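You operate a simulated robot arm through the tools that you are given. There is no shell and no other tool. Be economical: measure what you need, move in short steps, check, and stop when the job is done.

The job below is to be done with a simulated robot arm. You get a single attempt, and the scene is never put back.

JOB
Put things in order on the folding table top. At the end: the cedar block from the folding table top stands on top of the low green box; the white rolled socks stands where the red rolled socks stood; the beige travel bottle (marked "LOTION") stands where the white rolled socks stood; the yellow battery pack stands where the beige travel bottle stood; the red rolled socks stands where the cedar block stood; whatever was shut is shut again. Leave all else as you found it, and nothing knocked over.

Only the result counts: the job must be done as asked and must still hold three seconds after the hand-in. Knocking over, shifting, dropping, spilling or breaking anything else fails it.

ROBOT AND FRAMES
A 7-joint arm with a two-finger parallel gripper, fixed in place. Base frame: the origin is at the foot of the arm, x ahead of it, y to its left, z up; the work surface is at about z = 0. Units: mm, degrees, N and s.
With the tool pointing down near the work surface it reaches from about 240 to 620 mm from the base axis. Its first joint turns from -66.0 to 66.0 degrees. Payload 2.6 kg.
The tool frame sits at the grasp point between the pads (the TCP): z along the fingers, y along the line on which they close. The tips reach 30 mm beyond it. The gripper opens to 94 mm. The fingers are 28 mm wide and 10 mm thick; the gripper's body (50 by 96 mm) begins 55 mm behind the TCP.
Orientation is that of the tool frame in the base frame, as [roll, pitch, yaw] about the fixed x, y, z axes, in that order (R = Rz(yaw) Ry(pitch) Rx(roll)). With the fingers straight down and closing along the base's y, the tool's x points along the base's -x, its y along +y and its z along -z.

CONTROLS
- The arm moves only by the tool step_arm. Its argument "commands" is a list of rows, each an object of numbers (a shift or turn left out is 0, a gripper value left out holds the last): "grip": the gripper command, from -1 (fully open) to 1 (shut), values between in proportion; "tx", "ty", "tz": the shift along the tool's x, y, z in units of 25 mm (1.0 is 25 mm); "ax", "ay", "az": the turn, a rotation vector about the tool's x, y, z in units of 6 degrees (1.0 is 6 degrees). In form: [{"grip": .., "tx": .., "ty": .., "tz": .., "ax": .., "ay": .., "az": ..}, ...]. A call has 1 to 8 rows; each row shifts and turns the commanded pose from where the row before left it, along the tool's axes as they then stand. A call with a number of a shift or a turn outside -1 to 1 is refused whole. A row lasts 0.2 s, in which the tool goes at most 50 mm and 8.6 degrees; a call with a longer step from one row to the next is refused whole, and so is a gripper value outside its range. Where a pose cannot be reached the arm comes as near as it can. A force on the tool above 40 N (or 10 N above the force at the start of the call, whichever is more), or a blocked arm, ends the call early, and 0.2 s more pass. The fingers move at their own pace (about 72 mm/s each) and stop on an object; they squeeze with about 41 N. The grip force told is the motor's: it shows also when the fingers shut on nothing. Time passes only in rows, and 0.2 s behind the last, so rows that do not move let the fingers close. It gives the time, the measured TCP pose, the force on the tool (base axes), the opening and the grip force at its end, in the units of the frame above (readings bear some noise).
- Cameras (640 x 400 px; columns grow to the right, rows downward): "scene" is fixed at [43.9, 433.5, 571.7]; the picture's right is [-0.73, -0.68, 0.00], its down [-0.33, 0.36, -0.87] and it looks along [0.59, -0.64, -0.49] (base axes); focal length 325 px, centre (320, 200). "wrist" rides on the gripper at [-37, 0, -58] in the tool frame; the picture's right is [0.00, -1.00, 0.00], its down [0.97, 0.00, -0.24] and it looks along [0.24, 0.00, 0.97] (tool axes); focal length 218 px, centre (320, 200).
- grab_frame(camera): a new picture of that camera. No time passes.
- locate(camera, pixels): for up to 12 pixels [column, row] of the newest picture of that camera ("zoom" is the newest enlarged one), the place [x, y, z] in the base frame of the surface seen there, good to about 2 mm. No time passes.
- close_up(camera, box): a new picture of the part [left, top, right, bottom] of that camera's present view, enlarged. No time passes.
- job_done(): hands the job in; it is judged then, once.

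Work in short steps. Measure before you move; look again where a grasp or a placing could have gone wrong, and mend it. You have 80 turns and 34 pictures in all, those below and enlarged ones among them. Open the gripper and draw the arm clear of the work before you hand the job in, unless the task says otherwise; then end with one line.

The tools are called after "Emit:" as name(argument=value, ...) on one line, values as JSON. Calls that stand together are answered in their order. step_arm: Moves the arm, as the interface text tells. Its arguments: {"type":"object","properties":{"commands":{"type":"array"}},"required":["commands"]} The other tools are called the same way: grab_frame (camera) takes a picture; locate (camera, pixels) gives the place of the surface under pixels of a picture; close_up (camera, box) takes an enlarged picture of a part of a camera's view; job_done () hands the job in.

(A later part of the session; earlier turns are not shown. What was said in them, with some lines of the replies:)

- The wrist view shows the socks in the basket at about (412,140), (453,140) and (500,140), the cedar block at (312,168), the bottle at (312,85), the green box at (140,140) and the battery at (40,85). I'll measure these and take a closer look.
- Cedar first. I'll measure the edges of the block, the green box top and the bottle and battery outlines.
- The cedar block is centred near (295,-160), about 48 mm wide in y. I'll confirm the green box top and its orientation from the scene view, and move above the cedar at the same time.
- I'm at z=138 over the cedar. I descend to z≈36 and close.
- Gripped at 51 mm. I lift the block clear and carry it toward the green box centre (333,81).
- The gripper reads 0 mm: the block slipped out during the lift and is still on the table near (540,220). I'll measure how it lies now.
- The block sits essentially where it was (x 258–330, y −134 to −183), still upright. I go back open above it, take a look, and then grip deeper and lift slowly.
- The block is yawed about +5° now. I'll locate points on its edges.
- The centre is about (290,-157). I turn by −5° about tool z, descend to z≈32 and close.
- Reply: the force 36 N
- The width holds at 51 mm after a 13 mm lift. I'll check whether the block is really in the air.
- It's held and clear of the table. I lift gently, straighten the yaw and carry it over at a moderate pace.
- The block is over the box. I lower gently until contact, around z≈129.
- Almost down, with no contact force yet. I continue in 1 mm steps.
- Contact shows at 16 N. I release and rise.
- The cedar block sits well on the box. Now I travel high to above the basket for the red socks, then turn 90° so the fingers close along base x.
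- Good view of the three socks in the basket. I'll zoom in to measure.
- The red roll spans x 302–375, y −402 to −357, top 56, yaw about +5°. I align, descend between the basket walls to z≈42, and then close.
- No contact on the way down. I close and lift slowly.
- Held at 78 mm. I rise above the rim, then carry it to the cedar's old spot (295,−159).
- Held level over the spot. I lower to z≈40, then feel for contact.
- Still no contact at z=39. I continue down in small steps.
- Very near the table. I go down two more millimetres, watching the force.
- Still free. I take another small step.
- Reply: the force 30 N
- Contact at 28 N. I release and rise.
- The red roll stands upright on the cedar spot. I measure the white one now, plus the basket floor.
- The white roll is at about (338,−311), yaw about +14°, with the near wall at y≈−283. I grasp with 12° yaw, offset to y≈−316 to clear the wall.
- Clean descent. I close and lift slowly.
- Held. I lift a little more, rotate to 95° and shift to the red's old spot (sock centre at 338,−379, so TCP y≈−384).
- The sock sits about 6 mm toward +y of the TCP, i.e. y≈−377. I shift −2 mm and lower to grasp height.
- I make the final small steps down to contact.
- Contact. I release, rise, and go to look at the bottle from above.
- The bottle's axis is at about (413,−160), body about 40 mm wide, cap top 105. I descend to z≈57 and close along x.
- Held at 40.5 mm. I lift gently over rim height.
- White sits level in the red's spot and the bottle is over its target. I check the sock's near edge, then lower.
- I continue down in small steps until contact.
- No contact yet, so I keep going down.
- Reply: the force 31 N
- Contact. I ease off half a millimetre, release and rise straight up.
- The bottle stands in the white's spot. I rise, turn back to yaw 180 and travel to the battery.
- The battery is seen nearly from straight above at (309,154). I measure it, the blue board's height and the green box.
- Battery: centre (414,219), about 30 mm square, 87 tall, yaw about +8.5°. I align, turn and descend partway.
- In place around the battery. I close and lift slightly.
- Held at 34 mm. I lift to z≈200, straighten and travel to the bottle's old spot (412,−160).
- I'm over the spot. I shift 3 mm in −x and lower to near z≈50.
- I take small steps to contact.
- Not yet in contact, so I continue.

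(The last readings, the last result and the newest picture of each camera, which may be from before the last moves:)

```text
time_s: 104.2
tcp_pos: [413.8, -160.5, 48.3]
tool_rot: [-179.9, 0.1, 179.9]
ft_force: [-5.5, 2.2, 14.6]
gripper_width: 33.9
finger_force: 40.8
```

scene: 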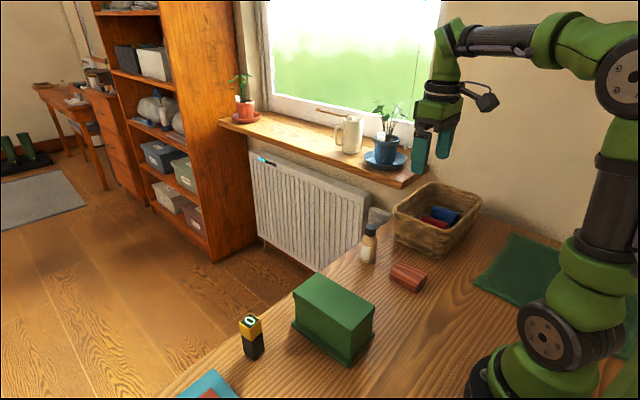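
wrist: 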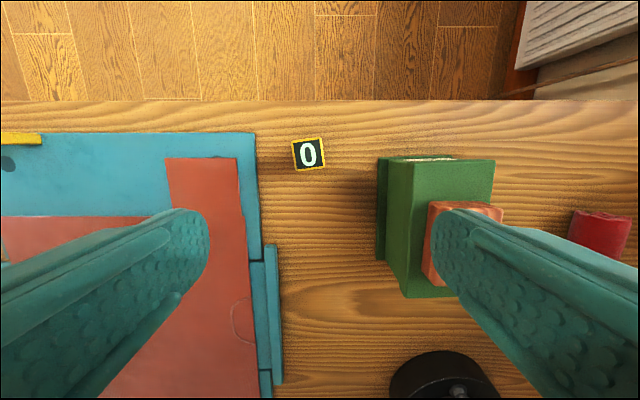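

Contact at 15 N. I release and rise, then check everything.

Emit:
step_arm(commands=[{"grip": -1}, {"grip": -1}, {"grip": -1}, {"tz": -0.5}, {"tz": -1}, {"tz": -1}, {"tz": -1}, {"tz": -1}])

Emit:
step_arm(commands=[{"tz": -1}, {"tz": -1}, {"tz": -1, "tx": 1}, {"tz": -1, "tx": 1}, {"tz": -1, "tx": 1}, {"tz": -0.5, "tx": 1}, {"tx": 0.6}, {}])

Emit:
grab_frame(camera="wrist")

Emit:
grab_frame(camera="scene")

```text
time_s: 106.0
tcp_pos: [411.7, -160.3, 156.3]
tool_rot: [180.0, 0.0, 180.0]
ft_force: [0.4, -0.1, -0.1]
gripper_width: 93.9
finger_force: 0.1
```

```text
time_s: 107.8
tcp_pos: [297.0, -163.5, 297.4]
tool_rot: [-180.0, 0.0, 179.9]
ft_force: [0.2, -0.1, -0.1]
gripper_width: 94.1
finger_force: 0.0
```

```text
9 pictures are left
```

wrist: 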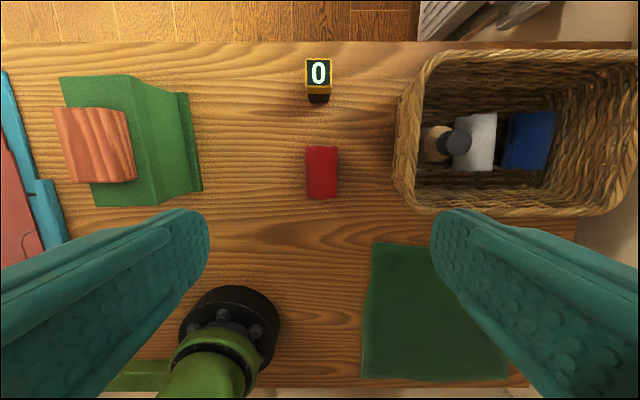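

```text
8 pictures are left
```

scene: 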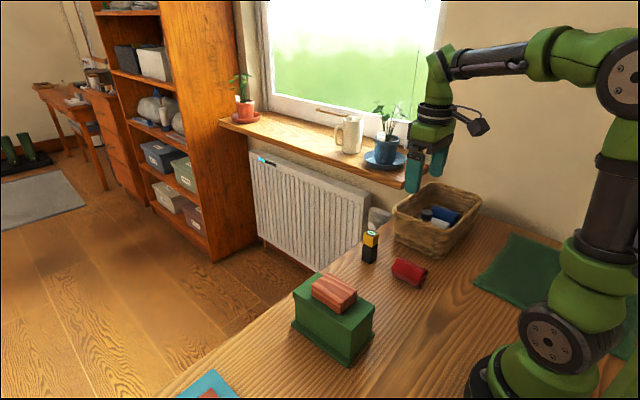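

Everything looks in place. I do a final measurement of each item.

Emit:
locate(camera="wrist", pixels=[[458, 142], [478, 141], [525, 140], [318, 73], [322, 165], [307, 170], [337, 170], [322, 149], [322, 196], [95, 145]])

```text
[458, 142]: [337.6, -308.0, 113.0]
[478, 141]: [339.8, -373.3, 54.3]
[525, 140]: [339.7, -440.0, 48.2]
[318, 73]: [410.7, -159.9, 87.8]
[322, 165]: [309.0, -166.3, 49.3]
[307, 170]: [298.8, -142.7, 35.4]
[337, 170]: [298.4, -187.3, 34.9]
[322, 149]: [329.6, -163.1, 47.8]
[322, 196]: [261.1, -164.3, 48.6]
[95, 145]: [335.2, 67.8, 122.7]
```

All the items stand within about 5 mm of their targets, and the arm is open and clear, so I hand in.

Emit:
job_done()

```text
The job is handed in.
```

I've handed in the job with all five items moved. In the last check each stood upright within about 5 mm of its target. The cedar block slipped from the gripper on the first lift, staying upright where it stood; the second grip held. I opened nothing, so nothing needed shutting.
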